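You operate a simulated robot arm through the tools that you are given. There is no shell and no other tool. Be economical: measure what you need, move in short steps, check, and stop when the job is done.

You are at the controls of a simulated robot arm. One attempt, no reset.

TASK
Fetch the striped cream cloth and set it on the low shelf of the steel bench. Take the fine strainer tube and put it on the open end of the grading table. Take the teal block on the back strip of the steel bench and put it away on the rack end of the wash bench. Take the one-dot smooth tube and put it on the top of the sample bench. Put the grey brush in the shallow white tray. Do these in any order. Set down upright: fine strainer tube.
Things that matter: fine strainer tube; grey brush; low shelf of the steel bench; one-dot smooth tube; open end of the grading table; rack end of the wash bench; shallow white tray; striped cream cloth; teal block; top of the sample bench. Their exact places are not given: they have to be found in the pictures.

Only the result counts: the job must be done as asked and must still hold three seconds after the hand-in. Knocking over, shifting, dropping, spilling or breaking anything else fails it. Flat cloth is picked up by pressing the open fingertips on it (5 to 10 N) and closing them slowly along it; thin cloth reads only 2 to 8 mm in the jaws.

THE ROBOT
A 7-joint arm with a fingered hand on a trunk, on a base that drives. Base frame: it is fixed to the floor where the robot stands at the start and does not move with it; the origin is under the middle of the robot, x ahead of it, y to its left, z up. Readings come in cm, degrees, newtons and seconds.
With the tool pointing down near the work surface it reaches from about 36 to 84 cm from the robot's upright axis, wherever it stands. Its first joint turns from -115.0 to 115.0 degrees. Places, roughly: grey brush (8x4x6 cm) [-110, 290, 90]; low shelf of the steel bench [60, 30, 30]; one-dot smooth tube (3x3x12 cm) [-130, -100, 100]; open end of the grading table [-240, -290, 90]; rack end of the wash bench [-490, 300, 80]; shallow white tray (20x16x5 cm) [-130, 280, 90]; striped cream cloth (9x7x3 cm) [50, 10, 90]; teal block (10x7x4 cm) [80, 40, 90]; top of the sample bench [-530, -290, 80]. Payload 5 kg.
The tool frame sits at the grasp point between the pads (the TCP): z along the fingers, y along the line on which they close. The tips reach 3.2 cm beyond it. The gripper opens to 16 cm. The gripper's body begins 8.9 cm behind the TCP. The gripper is a hand of 4 fingers: y runs from the thumb to the fingers, the wrist lies at [0, 0, -26.7] in the tool frame, and closing takes about 1.5 s.
Orientation is that of the tool frame in the base frame, as a unit quaternion [w, x, y, z]. With the fingers straight down and closing along the base's y, the tool's x points along the base's -x, its y along +y and its z along -z.

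THE INTERFACE
- The arm moves only by the tool send_rows. Its argument "moves" is a list of rows, each a list of 7 numbers: the shift along the base's x, y, z in cm, then the turn, a rotation vector about the base's x, y, z in degrees, then the gripper command, from -1 (shut) to 1 (fully open), values between in proportion. In form: [[tx, ty, tz, rx, ry, rz, claw], ...]. A call has 1 to 12 rows; each row shifts and turns the commanded pose from where the row before left it. A row lasts 0.2 s, in which the tool goes at most 5 cm and 8.6 degrees; a call with a longer step from one row to the next is refused whole, and so is a gripper value outside its range. A pose out of reach is approached as far as the arm can. The call stops where the force on the tool passes 40 N (or 10 N more than at its start, if that is more) or the arm is blocked; 0.2 s more then pass. The fingers move at their own pace (about 10.8 cm/s each) and stop on an object; they squeeze with about 21 N. The grip force told is the motor's: it shows also when the fingers shut on nothing. Time passes only in rows, and 0.2 s behind the last, so rows that do not move let the fingers close. The reply holds the time, the measured pose of the TCP, the force on the tool along the base axes, the opening and the grip force, in the units named above and with some noise, with the torque about the TCP (base axes, N m) and any sound that the robot's microphone picked up.
- Cameras (640 x 400 px; columns grow to the right, rows downward): "scene" is now at [1.4, 17.62, 156.89]; the picture's right is [0.26, -0.97, 0.00], its down [-0.77, -0.21, -0.61] and it looks along [0.59, 0.16, -0.79] (base axes); focal length 266 px, centre (320, 200). "wrist" rides on the gripper at [8, -0.4, -11.4] in the tool frame; the picture's right is [0.05, 1.00, 0.00], its down [-0.82, 0.04, -0.58] and it looks along [-0.58, 0.03, 0.82] (tool axes); focal length 265 px, centre (320, 200).
- capture(camera): a new picture of that camera. It takes no simulated time.
- move_column(by): slides the trunk up (or, below 0, down) by that many cm; the arm and the scene camera ride with it, the base frame stays. It gives what a move gives, with no picture.
- base_move(legs): drives the robot by 1 to 6 legs, each [ahead, turn to the left] in cm and degrees, along the robot's own axes; the way and the turn of a leg run together, so that a leg with both is an arc; at most 150 cm and 180 degrees a leg. The arm and the cameras ride along, it lands a little off, and it stops where it bumps. It gives what a move gives.
- set_grasp(shape): the hand has 4 fingers and takes this shape, open, in about a second: jaw (thumb against the fingers, like two jaws); tri (thumb and two fingers); tip (a fingertip pinch); poke (one finger out to press); point (the index stretched); flat (the hand flat); cup (the hand cupped); fist (a fist). The gripper value then closes the fingers along that shape, each until it touches; the sizes above hold for jaw. It gives what a move gives, with no picture.
- pan_tilt(pan, tilt): turns the head with the scene camera to pan (to the left, within 155 degrees either way) and tilt (down, from -29 to 69), counted from straight ahead of the robot. It gives what a move gives.
- locate(camera, pixels): for up to 12 pixels [column, row] of the newest picture of that camera ("zoom" is the newest enlarged one), the place [x, y, z] in the base frame of the surface seen there, good to about 0.2 cm. It takes no simulated time.
- inspect(camera, box): a new picture of the part [left, top, right, bottom] of that camera's present view, enlarged. It takes no simulated time.
- finish_job(): hands the job in; it is judged then, once.

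Go step by step. Measure first, check grasps and placings, and put right what went wrong. The budget is 110 turns and 78 pictures, counting those below and the enlarged ones. Unless the task says otherwise, let go and move clear before handing in.

The tools are called after ">>>" as a command line: name --pt "numbers of a row" for each row, then --argument value for the rest, lists and objects as JSON in quotes. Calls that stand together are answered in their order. send_rows: Moves the arm, as the interface text tells. Its arguments: {"type":"object","properties":{"moves":{"type":"array","items":{"type":"array","items":{"type":"number"}}}},"required":["moves"]} The other tools are called the same way: move_column (by) slides the trunk up or down; set_grasp (shape) gives the hand a shape; base_move (legs) drives the base; pan_tilt (pan, tilt) turns the head that bears the scene camera; capture (camera) takes a picture; locate (camera, pixels) gives the place of the surface under pixels of a picture; inspect (camera, box) takes an enlarged picture of a part of a camera's view; finish_job () hands the job in.

At the start:

```text
t: 0.0
tool_pos: [42.79, 39.93, 117.87]
ee_rot: [0.0, 0.001, 1.0, 0.001]
contact_force: [-0.2, 0.3, 0.1]
wrist_torque: [0.0, 0.01, 0.03]
finger_gap: 15.98
grip_force: 0.1
shape: jaw
trunk travel left (down, up): [-70.0, 29.0]
robot x, y, heading: [0.06, -0.12, -0.1]
head pan, tilt: [15.0, 52.4]
```

scene: 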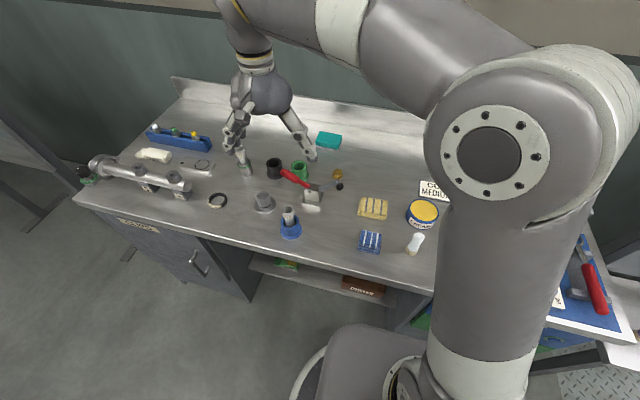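
wrist: 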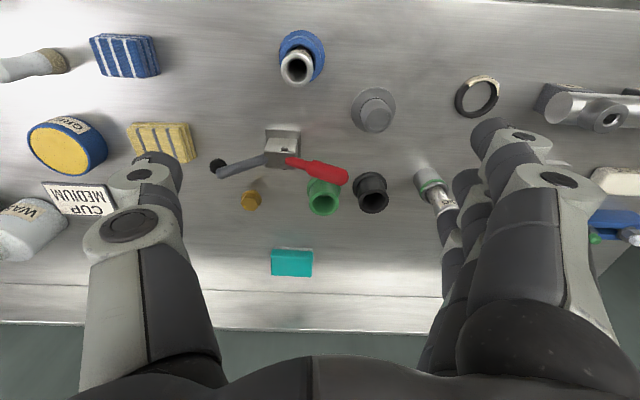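

The cream striped folded cloth appears near scene (373,208) and the teal block near (328,140). I'll measure them and look at the shelf closely.

>>> locate --camera "scene" --pixels '[[373, 208], [328, 140], [318, 134], [338, 147], [360, 215], [387, 202], [370, 243], [335, 280], [287, 265], [362, 287], [316, 275], [400, 300]]'

>>> inspect --camera "scene" --box '[220, 110, 460, 310]'

>>> locate --camera "wrist" --pixels '[[292, 263], [272, 250], [312, 250], [272, 276], [312, 276], [132, 125], [195, 120], [198, 158], [135, 155], [163, 140]]'

```text
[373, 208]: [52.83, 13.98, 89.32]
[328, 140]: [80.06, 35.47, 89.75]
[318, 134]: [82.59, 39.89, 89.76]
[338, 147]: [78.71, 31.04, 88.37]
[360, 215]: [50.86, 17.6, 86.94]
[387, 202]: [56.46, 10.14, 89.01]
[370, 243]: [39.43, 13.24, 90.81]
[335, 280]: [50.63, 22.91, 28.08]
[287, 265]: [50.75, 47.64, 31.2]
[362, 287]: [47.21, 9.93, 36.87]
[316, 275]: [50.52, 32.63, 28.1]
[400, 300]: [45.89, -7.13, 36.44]
```

```text
2.00 times, centred on (340, 210) of scene
```

zoom: 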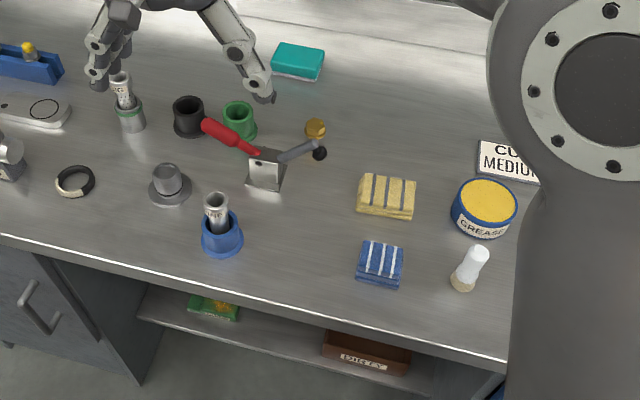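

```text
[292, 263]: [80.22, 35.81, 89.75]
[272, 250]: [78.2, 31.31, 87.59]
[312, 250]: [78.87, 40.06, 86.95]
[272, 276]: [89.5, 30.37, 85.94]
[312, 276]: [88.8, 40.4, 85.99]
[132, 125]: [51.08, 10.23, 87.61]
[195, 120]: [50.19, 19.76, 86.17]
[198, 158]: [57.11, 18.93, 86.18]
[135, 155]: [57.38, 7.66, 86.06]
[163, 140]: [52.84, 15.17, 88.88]
```

The bench top is at z≈86; cloth is at (53.5,14), teal at (80.5,35.5). Two tubes with labels stand on the bench; I'll zoom on them.

>>> inspect --camera "scene" --box '[220, 130, 320, 250]'

>>> inspect --camera "wrist" --box '[260, 20, 480, 220]'

>>> pan_tilt --pan -140 --tilt 25

>>> capture --camera "scene"

```text
3.33 times, centred on (270, 190) of scene
```

zoom: 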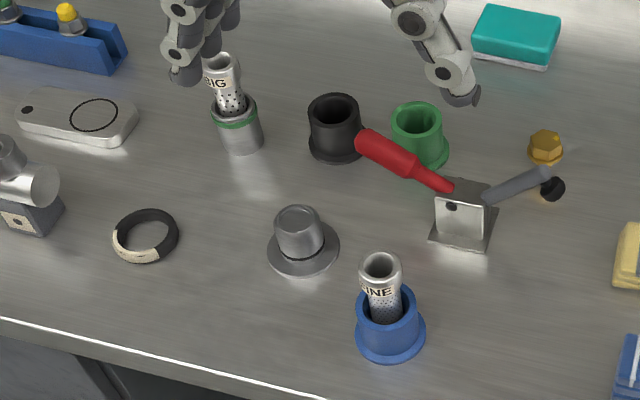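

```text
2.00 times, centred on (370, 120) of wrist
```

zoom: 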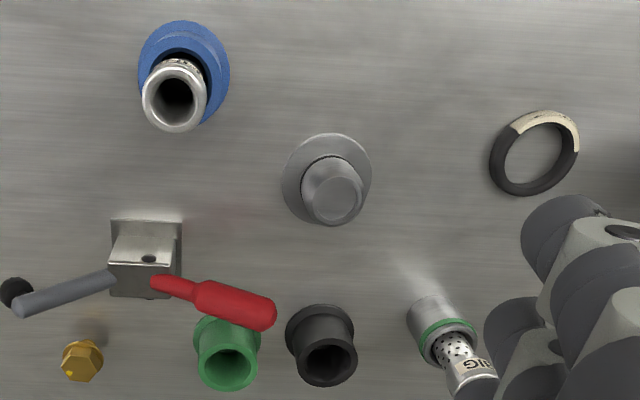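

```text
t: 2.4
tool_pos: [42.74, 39.94, 117.76]
ee_rot: [-0.001, 0.0, 1.0, 0.001]
contact_force: [-0.3, -0.7, -0.4]
wrist_torque: [0.0, 0.0, 0.03]
finger_gap: 15.99
grip_force: 0.1
shape: jaw
trunk travel left (down, up): [-70.0, 29.0]
robot x, y, heading: [-0.08, 0.07, 0.3]
head pan, tilt: [-140.0, 25.0]
```

```text
72 pictures are left
```

scene: 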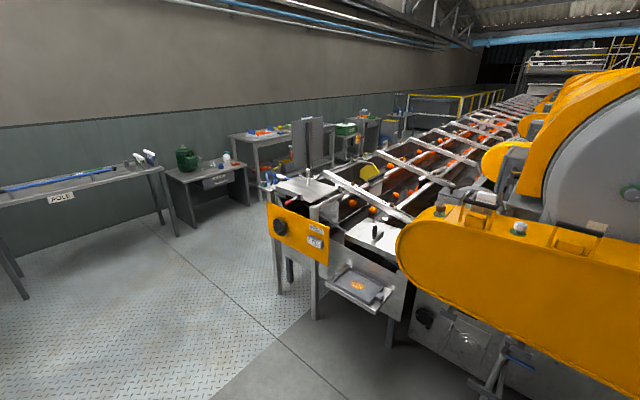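

The tube in the blue cup reads "FINE" (scene ~ (290,215)). Now survey the hall.

>>> locate --camera "scene" --pixels '[[320, 188], [375, 235], [360, 285], [270, 220], [190, 165], [65, 180], [275, 135], [345, 128], [315, 168], [200, 270], [373, 228], [150, 155]]'

>>> inspect --camera "scene" --box '[220, 100, 420, 225]'

>>> pan_tilt --pan 140 --tilt 25

>>> capture --camera "scene"

```text
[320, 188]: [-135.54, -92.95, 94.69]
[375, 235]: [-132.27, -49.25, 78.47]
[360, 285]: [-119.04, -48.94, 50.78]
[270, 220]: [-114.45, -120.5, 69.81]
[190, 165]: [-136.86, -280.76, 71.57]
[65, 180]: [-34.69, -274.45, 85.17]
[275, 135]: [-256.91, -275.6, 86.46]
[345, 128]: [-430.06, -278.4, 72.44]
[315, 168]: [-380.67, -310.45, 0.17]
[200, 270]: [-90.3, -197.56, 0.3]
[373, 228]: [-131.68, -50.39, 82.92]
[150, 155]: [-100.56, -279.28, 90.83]
```

```text
3.20 times, centred on (320, 162) of scene
```

zoom: 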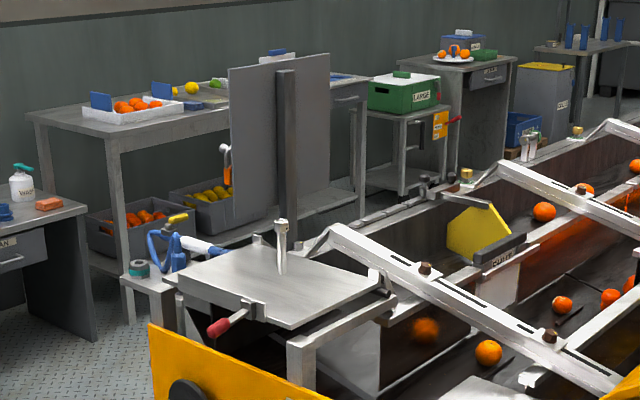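

```text
t: 6.3
tool_pos: [42.69, 39.85, 117.87]
ee_rot: [0.0, 0.0, 1.0, 0.001]
contact_force: [-0.2, -0.3, 1.0]
wrist_torque: [-0.01, 0.01, -0.05]
finger_gap: 15.96
grip_force: 0.0
shape: jaw
trunk travel left (down, up): [-70.0, 29.0]
robot x, y, heading: [0.16, 0.09, 0.3]
head pan, tilt: [140.0, 25.0]
```

```text
70 pictures are left
```

scene: 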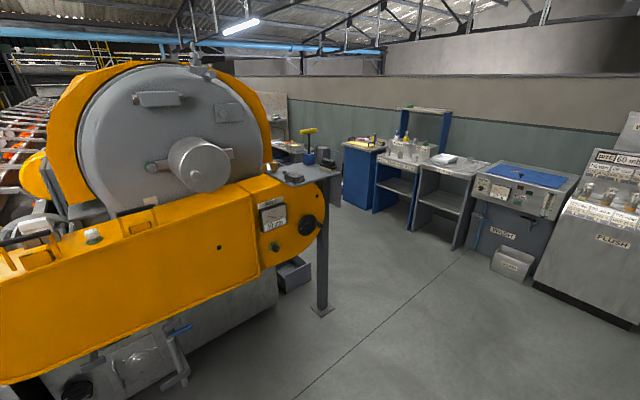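

One-dot tube stands on the plate around (-135,-93,95); wash bench etc. are to the north-west. First the cloth: I bring the hand over it at height, turning it about the vertical so that the wrist camera ends up on the far side (useful for tilting into the shelf).

>>> send_rows --pt "0.9 -2.1 0 0 0 8.5 1" --pt "0.9 -2.1 0 0 0 8.5 1" --pt "0.9 -2.1 0 0 0 8.5 1" --pt "0.9 -2.1 0 0 0 8.5 1" --pt "0.9 -2.1 0 0 0 8.5 1" --pt "0.9 -2.1 0 0 0 8.5 1" --pt "0.9 -2.1 0 0 0 8.5 1" --pt "0.9 -2.1 0 0 0 8.5 1" --pt "0.9 -2.1 0 0 0 8.5 1" --pt "0.9 -2.1 0 0 0 8.5 1" --pt "0.9 -2.1 0 0 0 8.5 1" --pt "0.9 -2.1 0 0 0 8.5 1"

>>> pan_tilt --pan 25 --tilt 55

```text
t: 8.9
tool_pos: [53.32, 15.18, 117.27]
ee_rot: [0.004, 0.74, -0.673, -0.002]
contact_force: [-5.1, 7.4, 8.8]
wrist_torque: [-0.7, -0.58, -0.02]
finger_gap: 15.98
grip_force: 0.1
shape: jaw
out of reach, approached as far as the arm can: row 12
trunk travel left (down, up): [-70.0, 29.0]
robot x, y, heading: [0.04, -0.34, 0.2]
head pan, tilt: [140.0, 25.0]
```

```text
t: 10.8
tool_pos: [53.56, 15.26, 116.86]
ee_rot: [0.011, 0.736, -0.677, 0.0]
contact_force: [0.4, -0.1, -0.6]
wrist_torque: [0.01, 0.01, 0.0]
finger_gap: 15.96
grip_force: 0.1
shape: jaw
trunk travel left (down, up): [-70.0, 29.0]
robot x, y, heading: [0.06, -0.12, -0.1]
head pan, tilt: [25.0, 55.0]
```

The flip hits a joint limit at +95°, so I turn back to the original yaw and work with that.

>>> send_rows --pt "0 -0.1 -1 0 0 -8.5 1" --pt "0 -0.1 -1 0 0 -8.5 1" --pt "0 -0.1 -1 0 0 -8.5 1" --pt "0 -0.1 -1 0 0 -8.5 1" --pt "0 -0.1 -1 0 0 -8.5 1" --pt "0 -0.1 -1 0 0 -8.5 1" --pt "0 -0.1 -1 0 0 -8.5 1" --pt "0 -0.1 -1 0 0 -8.5 1" --pt "0 -0.1 -1 0 0 -8.5 1" --pt "0 -0.1 -1 0 0 -8.5 1" --pt "0 0 -1 0 0 -8.5 1" --pt "0 0 -1 0 0 -1 1"

>>> capture --camera "wrist"

>>> capture --camera "scene"

```text
t: 13.4
tool_pos: [52.95, 15.06, 105.89]
ee_rot: [0.0, -0.015, 1.0, 0.0]
contact_force: [0.2, 0.0, 0.2]
wrist_torque: [0.05, 0.01, 0.02]
finger_gap: 15.98
grip_force: 0.0
shape: jaw
trunk travel left (down, up): [-70.0, 29.0]
robot x, y, heading: [0.36, -0.11, 0.1]
head pan, tilt: [25.0, 55.0]
```

```text
69 pictures are left
```

wrist: 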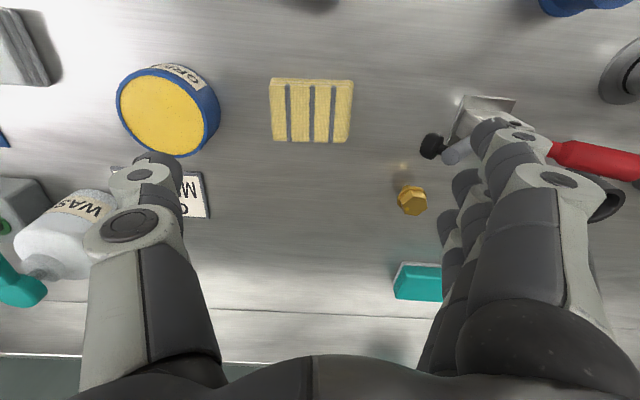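

```text
68 pictures are left
```

scene: 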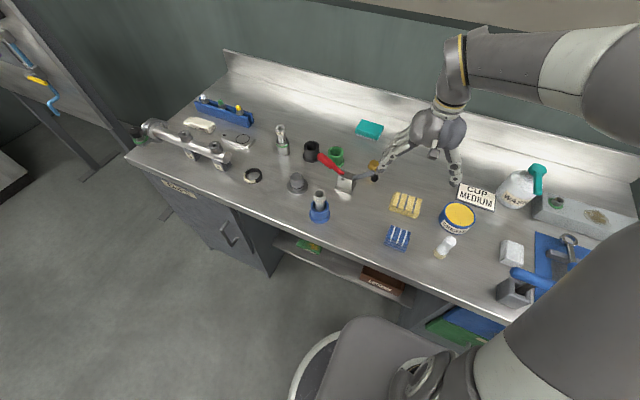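

Cloth is at wrist (270–353, 80–143), with grease can left and a stand to the right. I measure edges and clearances.

>>> locate --camera "wrist" --pixels '[[273, 84], [350, 84], [275, 138], [346, 138], [312, 112], [218, 100], [205, 150], [430, 145], [470, 110], [410, 190], [205, 212], [460, 148]]'

>>> locate --camera "scene" --pixels '[[345, 270], [310, 247], [330, 257], [350, 262], [352, 250], [320, 238], [395, 265], [400, 301], [275, 236], [440, 310], [360, 285], [375, 275]]'

```text
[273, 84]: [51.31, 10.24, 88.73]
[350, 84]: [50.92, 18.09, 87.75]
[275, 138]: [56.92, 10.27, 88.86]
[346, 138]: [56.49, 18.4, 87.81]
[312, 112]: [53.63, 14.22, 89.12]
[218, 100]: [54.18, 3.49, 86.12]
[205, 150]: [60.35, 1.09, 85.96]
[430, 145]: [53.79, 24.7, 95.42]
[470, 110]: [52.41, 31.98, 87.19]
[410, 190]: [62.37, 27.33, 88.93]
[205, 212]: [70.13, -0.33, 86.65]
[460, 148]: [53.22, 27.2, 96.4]
```

```text
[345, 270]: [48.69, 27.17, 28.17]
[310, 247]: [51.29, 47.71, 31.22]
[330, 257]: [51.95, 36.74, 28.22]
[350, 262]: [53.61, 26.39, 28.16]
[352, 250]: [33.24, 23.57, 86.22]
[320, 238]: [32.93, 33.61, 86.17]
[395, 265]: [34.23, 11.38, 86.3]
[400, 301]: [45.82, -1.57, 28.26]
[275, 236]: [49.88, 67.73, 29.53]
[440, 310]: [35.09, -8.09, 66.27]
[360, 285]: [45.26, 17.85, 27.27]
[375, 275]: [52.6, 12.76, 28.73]
```

Cloth centre (53.8,14.2), top 89.1. I narrow to 12 cm and descend between the grease can and the stand ball.

>>> send_rows --pt "0.4 -0.5 0 0 0 0 0.5" --pt "0.4 -0.6 0 0 0 0 0.5" --pt "0 0 -3 0 0 0 0.5" --pt "0 0 -3 0 0 0 0.5" --pt "0 0 -3 0 0 0 0.5" --pt "0 0 -2.5 0 0 0 0.5" --pt "0 0 -2 0 0 0 0.5" --pt "0 0 -1.5 0 0 0 0.5" --pt "0 0 -1 0 0 0 0.5" --pt "0 0 0 0 0 0 0.5"

>>> capture --camera "wrist"

```text
t: 15.6
tool_pos: [53.81, 14.03, 89.8]
ee_rot: [0.0, -0.016, 1.0, 0.0]
contact_force: [-1.0, 0.1, 0.8]
wrist_torque: [-0.01, 0.01, -0.01]
finger_gap: 12.04
grip_force: 0.1
shape: jaw
trunk travel left (down, up): [-70.0, 29.0]
robot x, y, heading: [-0.15, 0.11, -0.2]
head pan, tilt: [25.0, 55.0]
```

```text
67 pictures are left
```

wrist: 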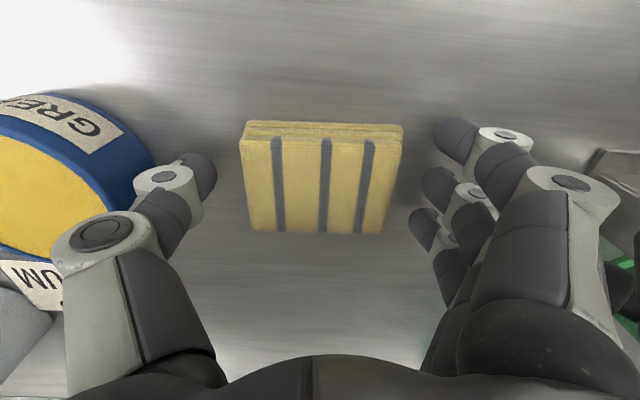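

The cloth lies between thumb and fingers; I close.

>>> send_rows --pt "0 0 -0.2 0 0 0 0.2" --pt "0 0 0 0 0 0 0.0" --pt "0 0 0 0 0 0 -0.3" --pt "0 0 0 0 0 0 -0.6" --pt "0 0 0 0 0 0 -1" --pt "0 0 0 0 0 0 -1" --pt "0 0 0 0 0 0 -1"

```text
t: 17.2
tool_pos: [53.65, 13.87, 89.64]
ee_rot: [0.0, -0.016, 1.0, 0.0]
contact_force: [-1.1, 0.1, -0.7]
wrist_torque: [-0.04, 0.01, 0.01]
finger_gap: 8.45
grip_force: 21.1
shape: jaw
trunk travel left (down, up): [-70.0, 29.0]
robot x, y, heading: [-0.22, 0.32, 0.0]
head pan, tilt: [25.0, 55.0]
```

Held (8.45 cm, 21 N). Lift, then back the base away from the bench.

>>> send_rows --pt "0 0 1 0 0 0 -1" --pt "0 0 3 0 0 0 -1" --pt "0 0 4 0 0 0 -1" --pt "0 0 4 0 0 0 -1" --pt "0 0 4 0 0 0 -1" --pt "0 0 4 0 0 0 -1" --pt "0 0 3 0 0 0 -1"

>>> base_move --legs '[[-58, 0]]'

>>> send_rows --pt "1 1 0 0 -8 0 -1" --pt "1 1 0 0 -8 0 -1" --pt "1 1 0 0 -8 0 -1" --pt "1 1 0 0 -8 0 -1" --pt "1 1 0 0 -8 0 -1" --pt "1 1 0 0 -5 0 -1" --pt "0 0 0 0 0 0 -1"

>>> capture --camera "wrist"

```text
t: 18.8
tool_pos: [53.87, 14.01, 112.74]
ee_rot: [0.0, -0.016, 1.0, 0.0]
contact_force: [-0.9, 0.1, -0.5]
wrist_torque: [0.0, 0.03, 0.0]
finger_gap: 8.42
grip_force: 21.4
shape: jaw
trunk travel left (down, up): [-70.0, 29.0]
robot x, y, heading: [-0.07, 0.09, -0.1]
head pan, tilt: [25.0, 55.0]
```

```text
t: 22.1
tool_pos: [-3.22, 14.01, 112.74]
ee_rot: [0.0, -0.015, 1.0, 0.0]
contact_force: [-0.4, -0.1, -0.1]
wrist_torque: [-0.03, 0.02, 0.04]
finger_gap: 8.44
grip_force: 21.0
shape: jaw
trunk travel left (down, up): [-70.0, 29.0]
robot x, y, heading: [-57.29, 0.15, -0.2]
head pan, tilt: [25.0, 55.0]
```

```text
t: 23.7
tool_pos: [2.85, 19.97, 112.84]
ee_rot: [0.383, -0.015, 0.924, -0.005]
contact_force: [-0.3, -0.2, -1.0]
wrist_torque: [0.0, 0.0, -0.01]
finger_gap: 8.4
grip_force: 20.5
shape: jaw
trunk travel left (down, up): [-70.0, 29.0]
robot x, y, heading: [-57.11, 0.21, -0.3]
head pan, tilt: [25.0, 55.0]
```

```text
66 pictures are left
```

wrist: 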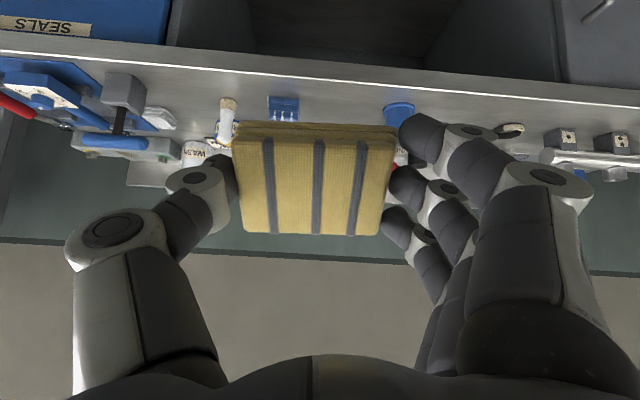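

Tilted hold works. I shift to y≈31, extend a bit, and lower the trunk.

>>> send_rows --pt "2 2.2 0 0 0 0 -1" --pt "2 2.2 0 0 0 0 -1" --pt "2 2.2 0 0 0 0 -1" --pt "2 2.2 0 0 0 0 -1" --pt "2 2.2 0 0 0 0 -1" --pt "0 0 0 0 0 0 -1"

>>> move_column --by -66

>>> pan_tilt --pan 10 --tilt 25

>>> capture --camera "scene"

>>> capture --camera "wrist"

```text
t: 25.1
tool_pos: [12.94, 30.99, 112.68]
ee_rot: [0.382, -0.014, 0.924, -0.006]
contact_force: [-0.4, 0.4, 0.0]
wrist_torque: [0.02, 0.03, 0.01]
finger_gap: 8.42
grip_force: 20.8
shape: jaw
trunk travel left (down, up): [-70.0, 29.0]
robot x, y, heading: [-56.95, -0.06, 0.1]
head pan, tilt: [25.0, 55.0]
```

```text
refused: -66 is not a number from -40 to 40
```

```text
t: 26.0
tool_pos: [12.79, 31.0, 112.58]
ee_rot: [0.383, -0.014, 0.923, -0.005]
contact_force: [-0.1, -0.2, -0.8]
wrist_torque: [-0.02, -0.02, -0.01]
finger_gap: 8.41
grip_force: 20.3
shape: jaw
trunk travel left (down, up): [-70.0, 29.0]
robot x, y, heading: [-57.14, 0.25, -0.0]
head pan, tilt: [10.0, 25.0]
```

```text
65 pictures are left
```

scene: 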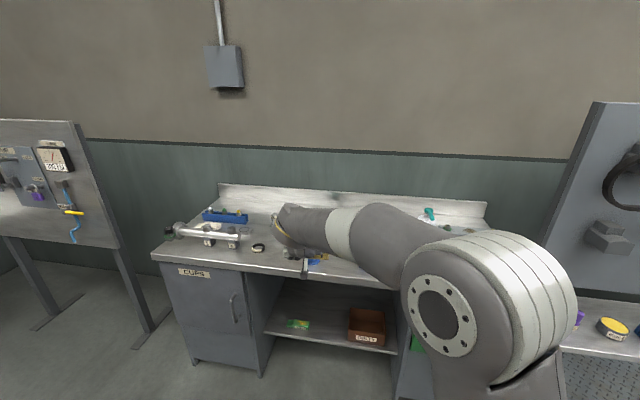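

```text
64 pictures are left
```

wrist: 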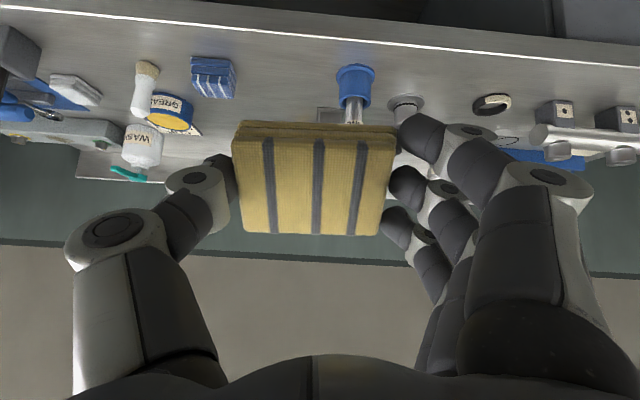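

View is clear: open shelf space between the green packet and the brown box. Lower the trunk in two steps.

>>> move_column --by -40

>>> move_column --by -29.5

>>> capture --camera "scene"

>>> capture --camera "wrist"

```text
t: 29.8
tool_pos: [12.76, 31.06, 72.6]
ee_rot: [0.384, -0.013, 0.923, -0.006]
contact_force: [-0.2, 0.3, -0.2]
wrist_torque: [-0.01, 0.01, -0.04]
finger_gap: 8.4
grip_force: 20.8
shape: jaw
trunk travel left (down, up): [-30.0, 69.0]
robot x, y, heading: [-56.9, 0.06, -0.0]
head pan, tilt: [10.0, 25.0]
```

```text
t: 32.8
tool_pos: [12.75, 30.97, 43.13]
ee_rot: [0.383, -0.014, 0.924, -0.006]
contact_force: [-0.4, 1.2, 0.2]
wrist_torque: [0.0, 0.01, -0.02]
finger_gap: 8.42
grip_force: 21.1
shape: jaw
trunk travel left (down, up): [-0.5, 98.5]
robot x, y, heading: [-57.06, 0.49, -0.2]
head pan, tilt: [10.0, 25.0]
```

```text
63 pictures are left
```

scene: 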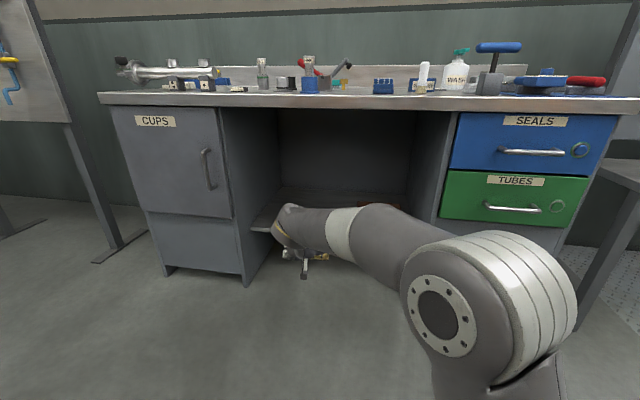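

```text
62 pictures are left
```

wrist: 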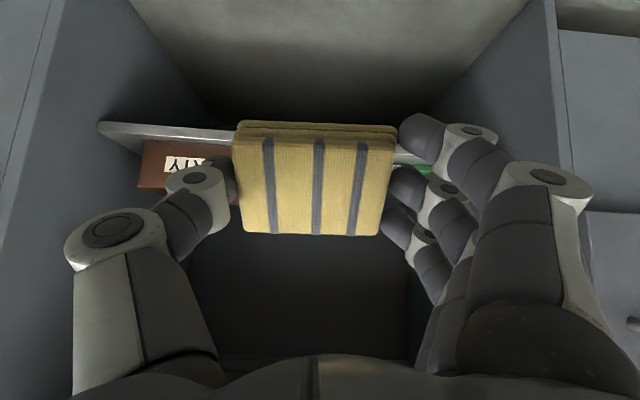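

The arm is low and well clear of the bench underside. I reduce tilt to ~27° and drive in 45 cm.

>>> send_rows --pt "0 0 0 0 6 0 -1" --pt "0 0 0 0 6 0 -1" --pt "0 0 0 0 6 0 -1" --pt "0 0 0 0 0 0 -1"

>>> base_move --legs '[[45, 0]]'

>>> capture --camera "scene"

>>> capture --camera "wrist"

```text
t: 33.8
tool_pos: [12.75, 31.03, 43.22]
ee_rot: [0.233, -0.014, 0.972, -0.003]
contact_force: [-1.2, -0.3, -0.7]
wrist_torque: [-0.03, -0.04, 0.01]
finger_gap: 8.43
grip_force: 21.0
shape: jaw
trunk travel left (down, up): [-0.5, 98.5]
robot x, y, heading: [-56.88, 0.26, -0.1]
head pan, tilt: [10.0, 25.0]
```

```text
t: 36.5
tool_pos: [58.32, 30.31, 43.15]
ee_rot: [0.234, -0.011, 0.972, -0.003]
contact_force: [0.1, -0.1, -0.7]
wrist_torque: [0.0, 0.0, 0.0]
finger_gap: 8.39
grip_force: 21.0
shape: jaw
trunk travel left (down, up): [-0.5, 98.5]
robot x, y, heading: [-11.44, -0.2, -0.5]
head pan, tilt: [10.0, 25.0]
```

```text
61 pictures are left
```

scene: 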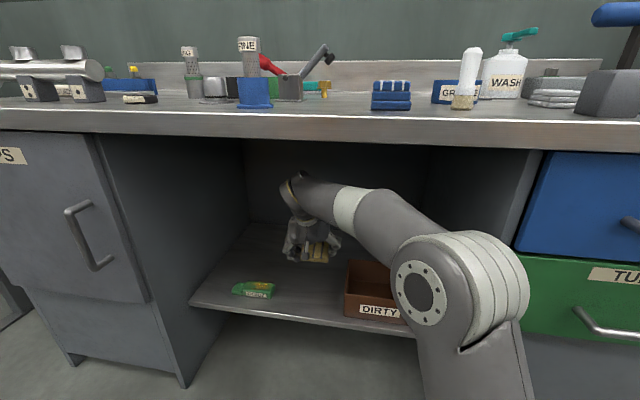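

```text
60 pictures are left
```

wrist: 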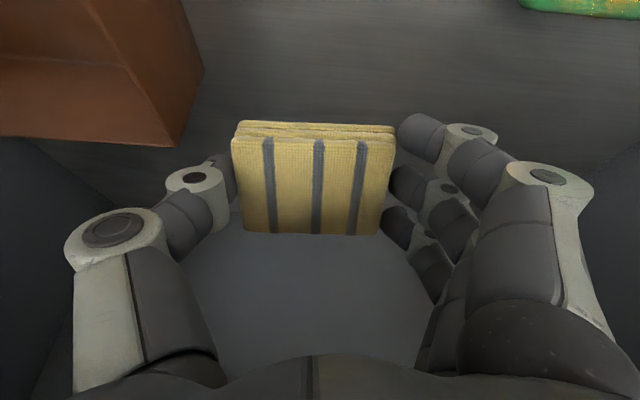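

Inside the shelf space. I check the brown box edges and shelf depth before lowering.

>>> locate --camera "wrist" --pixels '[[203, 70], [180, 146], [195, 100], [300, 60], [300, 300], [320, 260], [520, 5], [215, 130], [600, 200]]'

```text
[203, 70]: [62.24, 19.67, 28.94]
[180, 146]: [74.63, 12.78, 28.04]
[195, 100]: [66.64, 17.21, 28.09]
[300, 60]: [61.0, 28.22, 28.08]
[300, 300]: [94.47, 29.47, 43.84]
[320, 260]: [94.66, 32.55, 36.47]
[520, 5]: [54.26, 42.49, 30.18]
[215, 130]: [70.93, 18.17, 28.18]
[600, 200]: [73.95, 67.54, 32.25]
```

>>> send_rows --pt "0 0.2 -1.5 0 5 0 -1" --pt "0 0.2 -1.5 0 5 0 -1" --pt "0 0.1 -1.5 0 5 0 -1" --pt "0 0 -1.5 0 5 0 -1" --pt "0 0 -1.5 0 3 0 -1" --pt "0 0 -1.2 0 0 0 -1" --pt "0 0 -1 0 0 0 -1" --pt "0 0 -0.8 0 0 0 -1" --pt "0 0 -0.5 0 0 0 -1"

```text
t: 38.5
tool_pos: [58.14, 30.92, 32.23]
ee_rot: [0.035, -0.012, 0.999, -0.001]
contact_force: [0.5, -0.2, -0.1]
wrist_torque: [0.0, 0.02, -0.02]
finger_gap: 8.42
grip_force: 20.5
shape: jaw
trunk travel left (down, up): [-0.5, 98.5]
robot x, y, heading: [-11.77, -0.4, -0.4]
head pan, tilt: [10.0, 25.0]
```

Tilt is only 4°, no contact yet; lower a last few mm, then open gently to 12 cm and rise.

>>> send_rows --pt "0 0 -0.3 0 0 0 -1" --pt "0 0 -0.2 0 0 0 -1" --pt "0 0 0 0 0 0 0.2" --pt "0 0 0 0 0 0 0.35" --pt "0 0 0 0 0 0 0.45" --pt "0 0 0 0 0 0 0.45" --pt "0 0 1 0 0 0 0.45" --pt "0 0 2 0 0 0 0.45" --pt "0 0 3 0 0 0 0.45" --pt "0 0 3 0 -4 0 0.45" --pt "0 0 3 0 -4 0 0.45" --pt "0 0 0 0 0 0 0.45"

>>> capture --camera "wrist"

```text
t: 41.1
tool_pos: [58.21, 30.83, 43.69]
ee_rot: [0.105, -0.012, 0.994, -0.003]
contact_force: [-0.2, -1.0, 0.5]
wrist_torque: [0.02, 0.0, 0.02]
finger_gap: 11.56
grip_force: 0.2
shape: jaw
trunk travel left (down, up): [-0.5, 98.5]
robot x, y, heading: [-11.95, -0.11, -0.5]
head pan, tilt: [10.0, 25.0]
```

```text
59 pictures are left
```

wrist: 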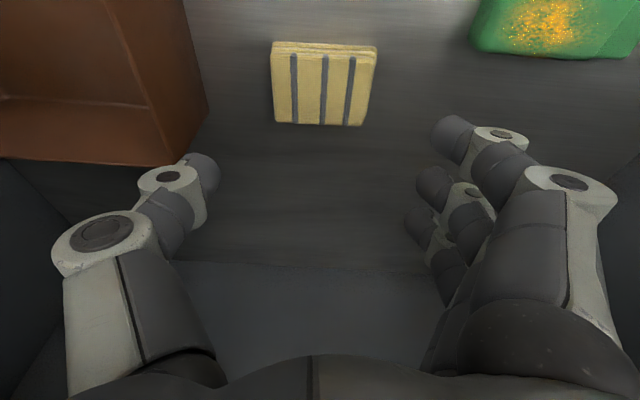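

Cloth lies flat on the shelf. Now back out and raise the trunk, then look at the FINE tube.

>>> base_move --legs '[[-58, 0]]'

>>> move_column --by 40

>>> move_column --by 40

>>> base_move --legs '[[50, 0]]'

>>> capture --camera "wrist"

```text
t: 44.4
tool_pos: [-0.21, 31.54, 43.58]
ee_rot: [0.105, -0.014, 0.994, -0.002]
contact_force: [0.9, -0.3, -0.5]
wrist_torque: [0.02, -0.01, -0.02]
finger_gap: 11.55
grip_force: 0.0
shape: jaw
trunk travel left (down, up): [-0.5, 98.5]
robot x, y, heading: [-70.03, 0.07, -0.0]
head pan, tilt: [10.0, 25.0]
```

```text
t: 48.3
tool_pos: [-0.22, 31.49, 83.68]
ee_rot: [0.105, -0.015, 0.994, -0.002]
contact_force: [-0.1, -0.8, 0.0]
wrist_torque: [0.02, 0.01, 0.0]
finger_gap: 11.57
grip_force: 0.0
shape: jaw
trunk travel left (down, up): [-40.5, 58.5]
robot x, y, heading: [-69.86, 0.02, -0.2]
head pan, tilt: [10.0, 25.0]
```

```text
t: 52.1
tool_pos: [-0.26, 31.57, 123.64]
ee_rot: [0.105, -0.014, 0.994, -0.002]
contact_force: [0.2, 0.7, 0.3]
wrist_torque: [-0.01, 0.02, 0.01]
finger_gap: 11.59
grip_force: 0.2
shape: jaw
trunk travel left (down, up): [-80.5, 18.5]
robot x, y, heading: [-70.26, 0.0, -0.4]
head pan, tilt: [10.0, 25.0]
```

```text
t: 55.0
tool_pos: [49.26, 31.41, 123.59]
ee_rot: [0.104, -0.014, 0.994, -0.002]
contact_force: [-0.3, 0.6, 0.1]
wrist_torque: [0.01, -0.01, 0.01]
finger_gap: 11.56
grip_force: 0.3
shape: jaw
trunk travel left (down, up): [-80.5, 18.5]
robot x, y, heading: [-20.6, -0.34, 0.1]
head pan, tilt: [10.0, 25.0]
```

```text
58 pictures are left
```

wrist: 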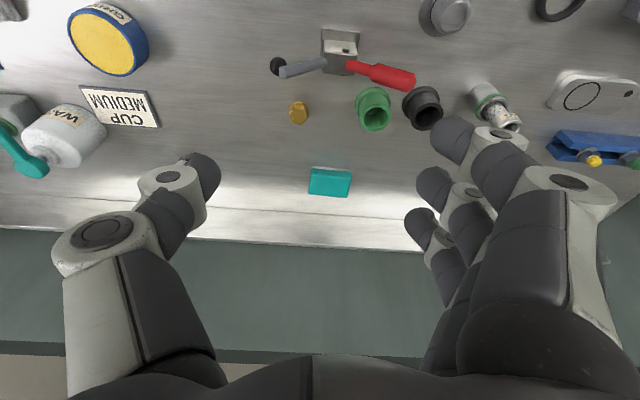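

Level the hand and look at the FINE tube with both cameras.

>>> send_rows --pt "-2 0.2 0 0 6 0 0.2" --pt "-2 0.2 0 0 6 0 0" --pt "-2 0.2 -1 0 0 0 0" --pt "-2 0.2 -1 0 0 0 0" --pt "-2 0 -1 0 0 0 0"

>>> pan_tilt --pan 30 --tilt 45

>>> capture --camera "wrist"

>>> capture --camera "scene"

```text
t: 56.2
tool_pos: [39.27, 32.3, 120.6]
ee_rot: [0.001, -0.014, 1.0, 0.0]
contact_force: [-0.4, 0.3, 0.2]
wrist_torque: [0.03, -0.01, -0.01]
finger_gap: 8.07
grip_force: 0.1
shape: jaw
trunk travel left (down, up): [-80.5, 18.5]
robot x, y, heading: [-21.01, -0.16, -0.2]
head pan, tilt: [10.0, 25.0]
```

```text
t: 57.0
tool_pos: [39.21, 32.17, 120.74]
ee_rot: [0.001, -0.015, 1.0, -0.001]
contact_force: [0.0, 0.2, 0.6]
wrist_torque: [-0.02, 0.01, 0.04]
finger_gap: 8.08
grip_force: 0.0
shape: jaw
trunk travel left (down, up): [-80.5, 18.5]
robot x, y, heading: [-20.38, -0.33, -0.0]
head pan, tilt: [30.0, 45.0]
```

```text
57 pictures are left
```

wrist: 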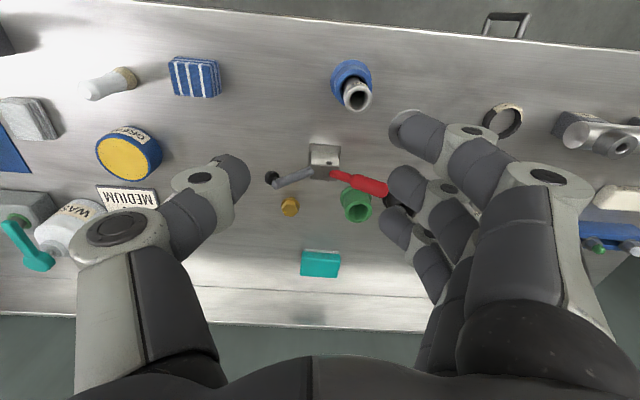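

```text
56 pictures are left
```

scene: 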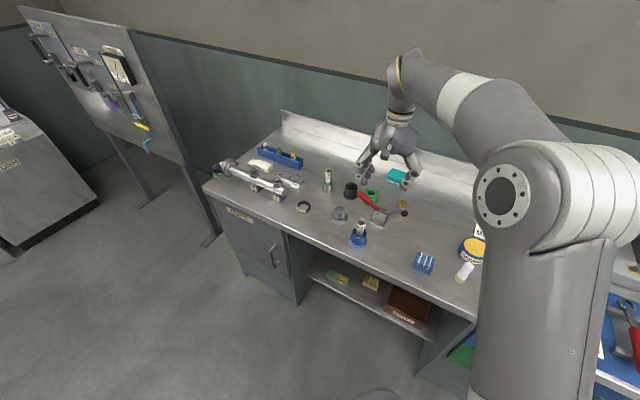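

>>> inspect --camera "wrist" --box '[300, 40, 420, 130]'

>>> inspect --camera "scene" --box '[310, 190, 410, 260]'

>>> locate --camera "scene" --pixels '[[361, 222], [355, 223], [367, 223], [361, 230], [358, 237], [358, 245], [350, 234], [367, 236]]'

>>> locate --camera "wrist" --pixels '[[343, 92], [372, 92], [357, 82], [357, 110], [357, 95], [335, 70], [371, 75], [350, 62]]'

```text
4.44 times, centred on (360, 85) of wrist
```

zoom: 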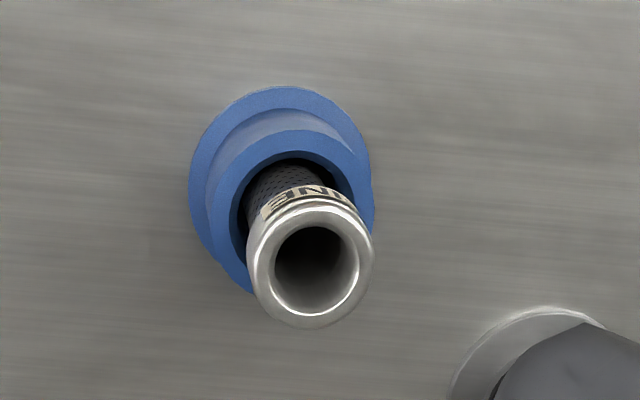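

```text
5.71 times, centred on (360, 225) of scene
```

zoom: 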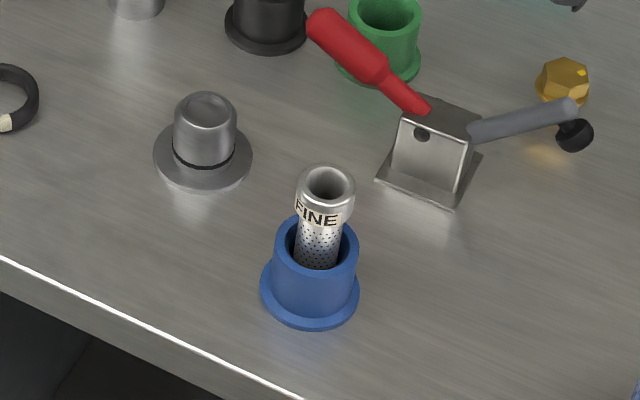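

```text
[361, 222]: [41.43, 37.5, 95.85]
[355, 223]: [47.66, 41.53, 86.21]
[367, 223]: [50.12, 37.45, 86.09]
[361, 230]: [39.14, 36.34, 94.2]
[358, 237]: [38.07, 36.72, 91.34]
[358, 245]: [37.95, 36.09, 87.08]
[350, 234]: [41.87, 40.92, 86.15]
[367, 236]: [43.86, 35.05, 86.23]
```

```text
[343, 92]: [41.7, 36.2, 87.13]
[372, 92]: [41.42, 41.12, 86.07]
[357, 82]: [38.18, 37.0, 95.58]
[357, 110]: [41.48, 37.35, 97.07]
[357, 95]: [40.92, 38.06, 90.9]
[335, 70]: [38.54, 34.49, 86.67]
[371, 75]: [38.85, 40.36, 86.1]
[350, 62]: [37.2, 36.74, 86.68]
```

FINE tube axis ≈ (40,37.2), top z≈97, cup rim ≈91.5. I go down around its upper part, with tips staying just above the cup rim.

>>> send_rows --pt "0.4 2.5 -1 0 0 0 0" --pt "0.4 2.5 -1 0 0 0 0" --pt "0 0 -4 0 0 0 0" --pt "0 0 -4 0 0 0 0" --pt "0 0 -3.5 0 0 0 0" --pt "0 0 0 0 0 0 0"

>>> capture --camera "wrist"

>>> inspect --camera "scene" --box '[300, 130, 440, 260]'

```text
t: 58.5
tool_pos: [40.12, 37.25, 106.91]
ee_rot: [0.0, -0.015, 1.0, -0.001]
contact_force: [-0.6, -0.3, 0.9]
wrist_torque: [-0.01, 0.04, 0.03]
finger_gap: 8.08
grip_force: 0.1
shape: jaw
trunk travel left (down, up): [-80.5, 18.5]
robot x, y, heading: [-20.59, 0.01, 0.0]
head pan, tilt: [30.0, 45.0]
```

```text
53 pictures are left
```

wrist: 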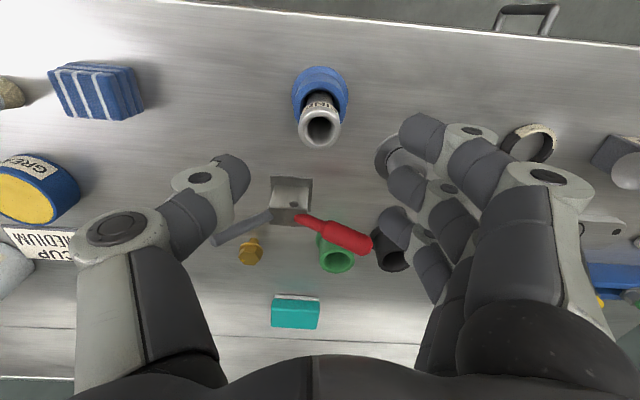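

```text
3.08 times, centred on (370, 195) of scene
```

zoom: 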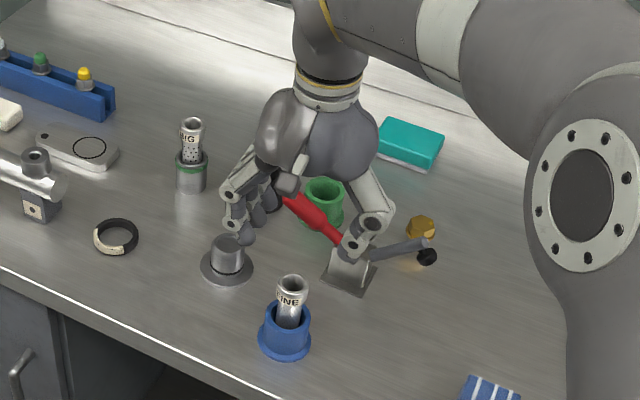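

Alignment matches the projection (tube rim at (320,127)). Descend to z≈95.4 and close.

>>> send_rows --pt "0 0 -3 0 0 0 0" --pt "0 0 -3 0 0 0 0" --pt "0 0 -2.5 0 0 0 0" --pt "0 0 -1.5 0 0 0 0" --pt "0 0 -1.4 0 0 0 0" --pt "0 0 0 0 0 0 -0.2" --pt "0 0 0 0 0 0 -0.4" --pt "0 0 0 0 0 0 -0.6" --pt "0 0 0 0 0 0 -1" --pt "0 0 0 0 0 0 -1" --pt "0 0 0 0 0 0 -1"

>>> capture --camera "wrist"

```text
t: 60.9
tool_pos: [40.04, 37.16, 95.75]
ee_rot: [0.0, -0.015, 1.0, -0.001]
contact_force: [0.0, 1.1, 1.0]
wrist_torque: [0.08, 0.01, 0.03]
finger_gap: 0.73
grip_force: 20.7
shape: jaw
trunk travel left (down, up): [-80.5, 18.5]
robot x, y, heading: [-20.63, 0.25, -0.1]
head pan, tilt: [30.0, 45.0]
```

```text
51 pictures are left
```

wrist: 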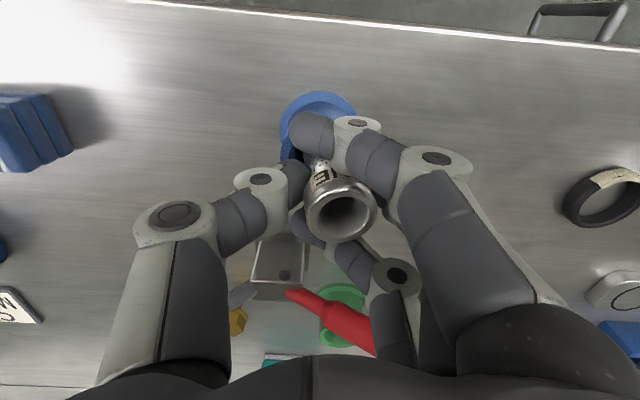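

Gap reads only 0.7 cm and the tube seems caught between finger rows; I check closely before lifting.

>>> inspect --camera "scene" --box '[320, 170, 420, 250]'

>>> inspect --camera "wrist" --box '[230, 90, 450, 270]'

```text
5.00 times, centred on (370, 210) of scene
```

zoom: 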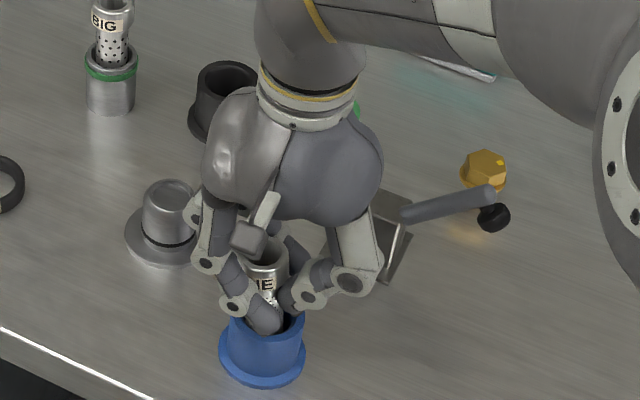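

```text
2.22 times, centred on (340, 180) of wrist
```

zoom: 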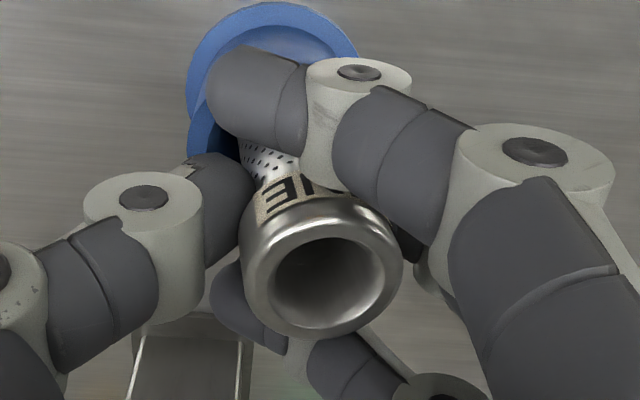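

The tube is caged by thumb and fingers under its collar; I try a small lift and check whether it hangs straight.

>>> send_rows --pt "0 0 0.5 0 0 0 -1" --pt "0 0 1 0 0 0 -1" --pt "0 0 1.5 0 0 0 -1" --pt "0 0 0 0 0 0 -1"

>>> inspect --camera "scene" --box '[320, 170, 420, 250]'

```text
t: 61.9
tool_pos: [40.11, 37.12, 98.75]
ee_rot: [0.001, -0.015, 1.0, -0.001]
contact_force: [-0.1, 0.2, -1.2]
wrist_torque: [0.03, -0.03, 0.0]
finger_gap: 0.7
grip_force: 21.0
shape: jaw
trunk travel left (down, up): [-80.5, 18.5]
robot x, y, heading: [-20.52, 0.04, -0.3]
head pan, tilt: [30.0, 45.0]
```

```text
5.00 times, centred on (370, 210) of scene
```

zoom: 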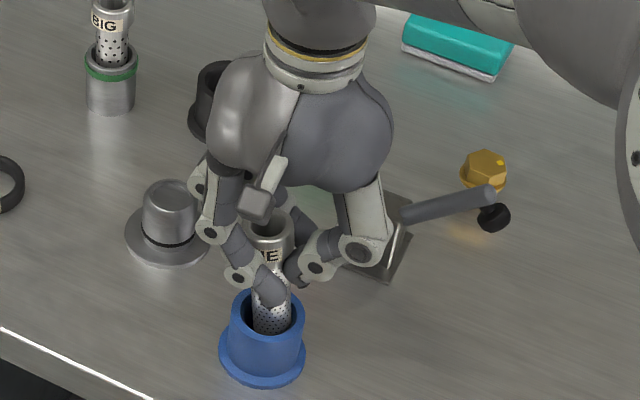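

The tube rises with the hand and looks nearly vertical. Lift clear of the cup and check.

>>> send_rows --pt "0 0 2 0 0 0 -1" --pt "0 0 3 0 0 0 -1" --pt "0 0 3 0 0 0 -1" --pt "0 0 3 0 0 0 -1" --pt "0 0 3 0 0 0 -1" --pt "0 0 0 0 0 0 -1"

>>> inspect --camera "scene" --box '[310, 130, 430, 240]'

>>> inspect --camera "wrist" --box '[230, 90, 450, 270]'

```text
t: 63.2
tool_pos: [39.85, 37.37, 112.72]
ee_rot: [0.0, -0.015, 1.0, -0.001]
contact_force: [-0.4, 0.2, -0.5]
wrist_torque: [-0.01, 0.0, -0.01]
finger_gap: 0.69
grip_force: 21.1
shape: jaw
trunk travel left (down, up): [-80.5, 18.5]
robot x, y, heading: [-20.56, 0.09, -0.3]
head pan, tilt: [30.0, 45.0]
```

```text
3.64 times, centred on (370, 185) of scene
```

zoom: 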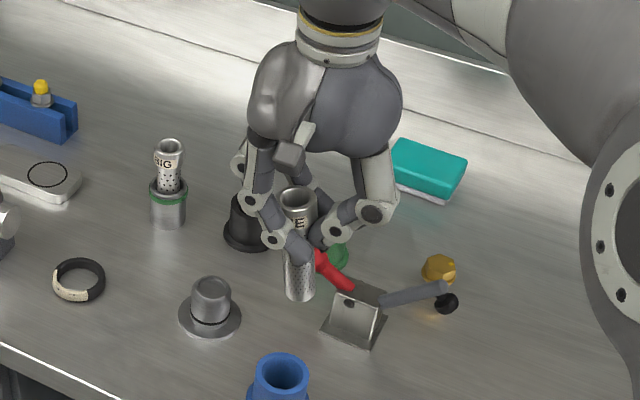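

```text
2.22 times, centred on (340, 180) of wrist
```

zoom: 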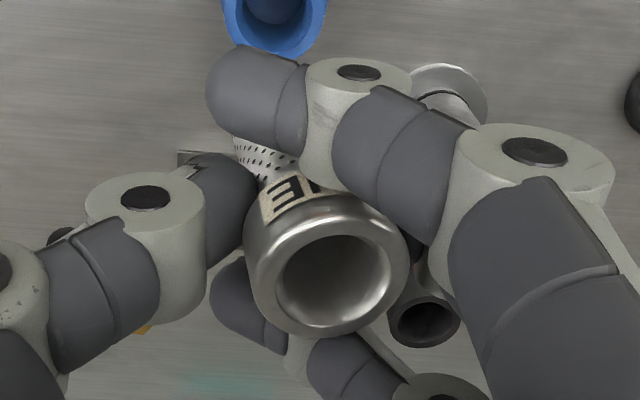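

Tube is held clear. I measure its bottom and top to know its length and tilt.

>>> inspect --camera "scene" --box '[360, 175, 410, 220]'

>>> locate --camera "zoom" --pixels '[[425, 140], [360, 130], [420, 330], [380, 340], [460, 340], [420, 395], [420, 370]]'

```text
8.89 times, centred on (385, 198) of scene
```

zoom: 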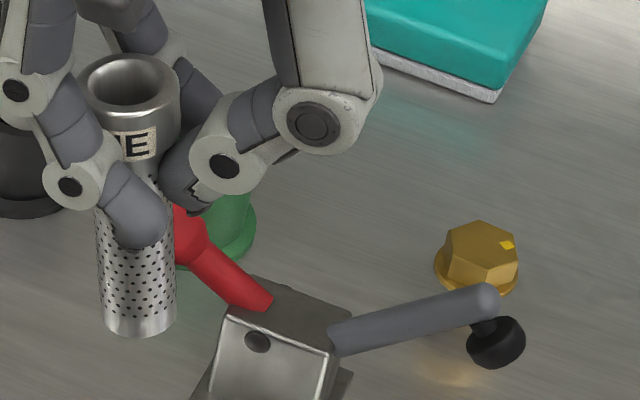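

```text
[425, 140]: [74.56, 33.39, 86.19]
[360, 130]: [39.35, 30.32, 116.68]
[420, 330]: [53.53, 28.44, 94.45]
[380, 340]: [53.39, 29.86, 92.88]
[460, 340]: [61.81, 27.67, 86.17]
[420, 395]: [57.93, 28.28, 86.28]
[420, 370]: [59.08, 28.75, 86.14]
```

>>> locate --camera "zoom" --pixels '[[130, 62], [130, 112], [84, 85], [177, 85], [138, 330], [106, 322], [172, 322], [138, 260], [102, 250], [174, 250], [138, 318], [127, 160]]'

```text
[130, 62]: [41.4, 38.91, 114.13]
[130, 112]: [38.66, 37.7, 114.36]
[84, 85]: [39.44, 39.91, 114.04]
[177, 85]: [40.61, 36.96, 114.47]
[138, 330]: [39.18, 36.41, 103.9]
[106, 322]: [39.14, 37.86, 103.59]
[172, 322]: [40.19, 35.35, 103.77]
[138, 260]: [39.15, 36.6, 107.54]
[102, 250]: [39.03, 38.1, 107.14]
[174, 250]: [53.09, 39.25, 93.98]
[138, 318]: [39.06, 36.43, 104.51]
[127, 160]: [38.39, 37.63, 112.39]
```

Tube: top centre ≈(40.05,38.3,114.2), bottom ≈(40.4,36.8,103.7) – it leans ~8° toward +y; bottom is 9.0 below TCP. I correct with an rx of +8, raise, and back the base away, then look right.

>>> send_rows --pt "-1 -1 2 4 0 0 -1" --pt "-1 -1 3 4 0 0 -1" --pt "-2 -2 3 0 0 0 -1" --pt "-2 -2 3 0 0 0 -1" --pt "-2 -2 2 0 0 0 -1" --pt "-2 -3 0 0 0 0 -1" --pt "0 -4 0 0 0 0 -1" --pt "0 -4 0 0 0 0 -1" --pt "0 -4 0 0 0 0 -1" --pt "0 0 0 0 0 0 -1"

>>> base_move --legs '[[-45, 0], [0, -90]]'

>>> pan_tilt --pan -25 --tilt 30

>>> capture --camera "scene"

```text
t: 65.5
tool_pos: [29.88, 14.2, 125.74]
ee_rot: [0.0, -0.015, 0.998, 0.069]
contact_force: [0.2, 0.2, -1.4]
wrist_torque: [-0.02, -0.01, 0.0]
finger_gap: 0.71
grip_force: 20.8
shape: jaw
trunk travel left (down, up): [-80.5, 18.5]
robot x, y, heading: [-20.76, 0.05, -0.3]
head pan, tilt: [30.0, 45.0]
```

```text
t: 72.0
tool_pos: [-52.61, -50.49, 125.87]
ee_rot: [0.049, 0.7, 0.711, 0.048]
contact_force: [-0.3, 0.2, -1.9]
wrist_torque: [0.0, 0.0, -0.02]
finger_gap: 0.69
grip_force: 21.6
shape: jaw
trunk travel left (down, up): [-80.5, 18.5]
robot x, y, heading: [-66.06, 0.8, -90.7]
head pan, tilt: [30.0, 45.0]
```

```text
t: 73.3
tool_pos: [-52.54, -50.46, 125.81]
ee_rot: [0.05, 0.7, 0.711, 0.047]
contact_force: [-0.6, -0.3, -2.1]
wrist_torque: [0.01, 0.02, 0.04]
finger_gap: 0.69
grip_force: 21.2
shape: jaw
trunk travel left (down, up): [-80.5, 18.5]
robot x, y, heading: [-65.67, 0.1, -91.0]
head pan, tilt: [-25.0, 30.0]
```

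```text
44 pictures are left
```

scene: 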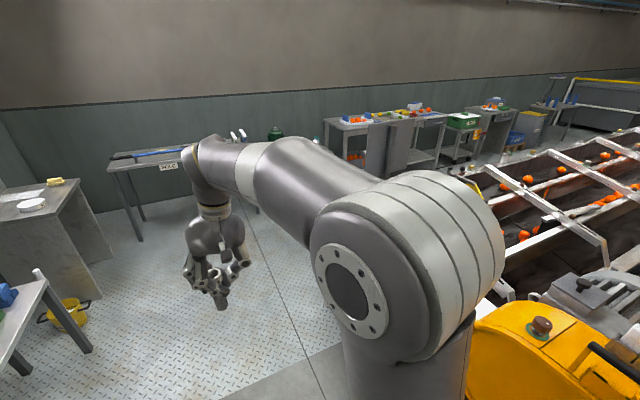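

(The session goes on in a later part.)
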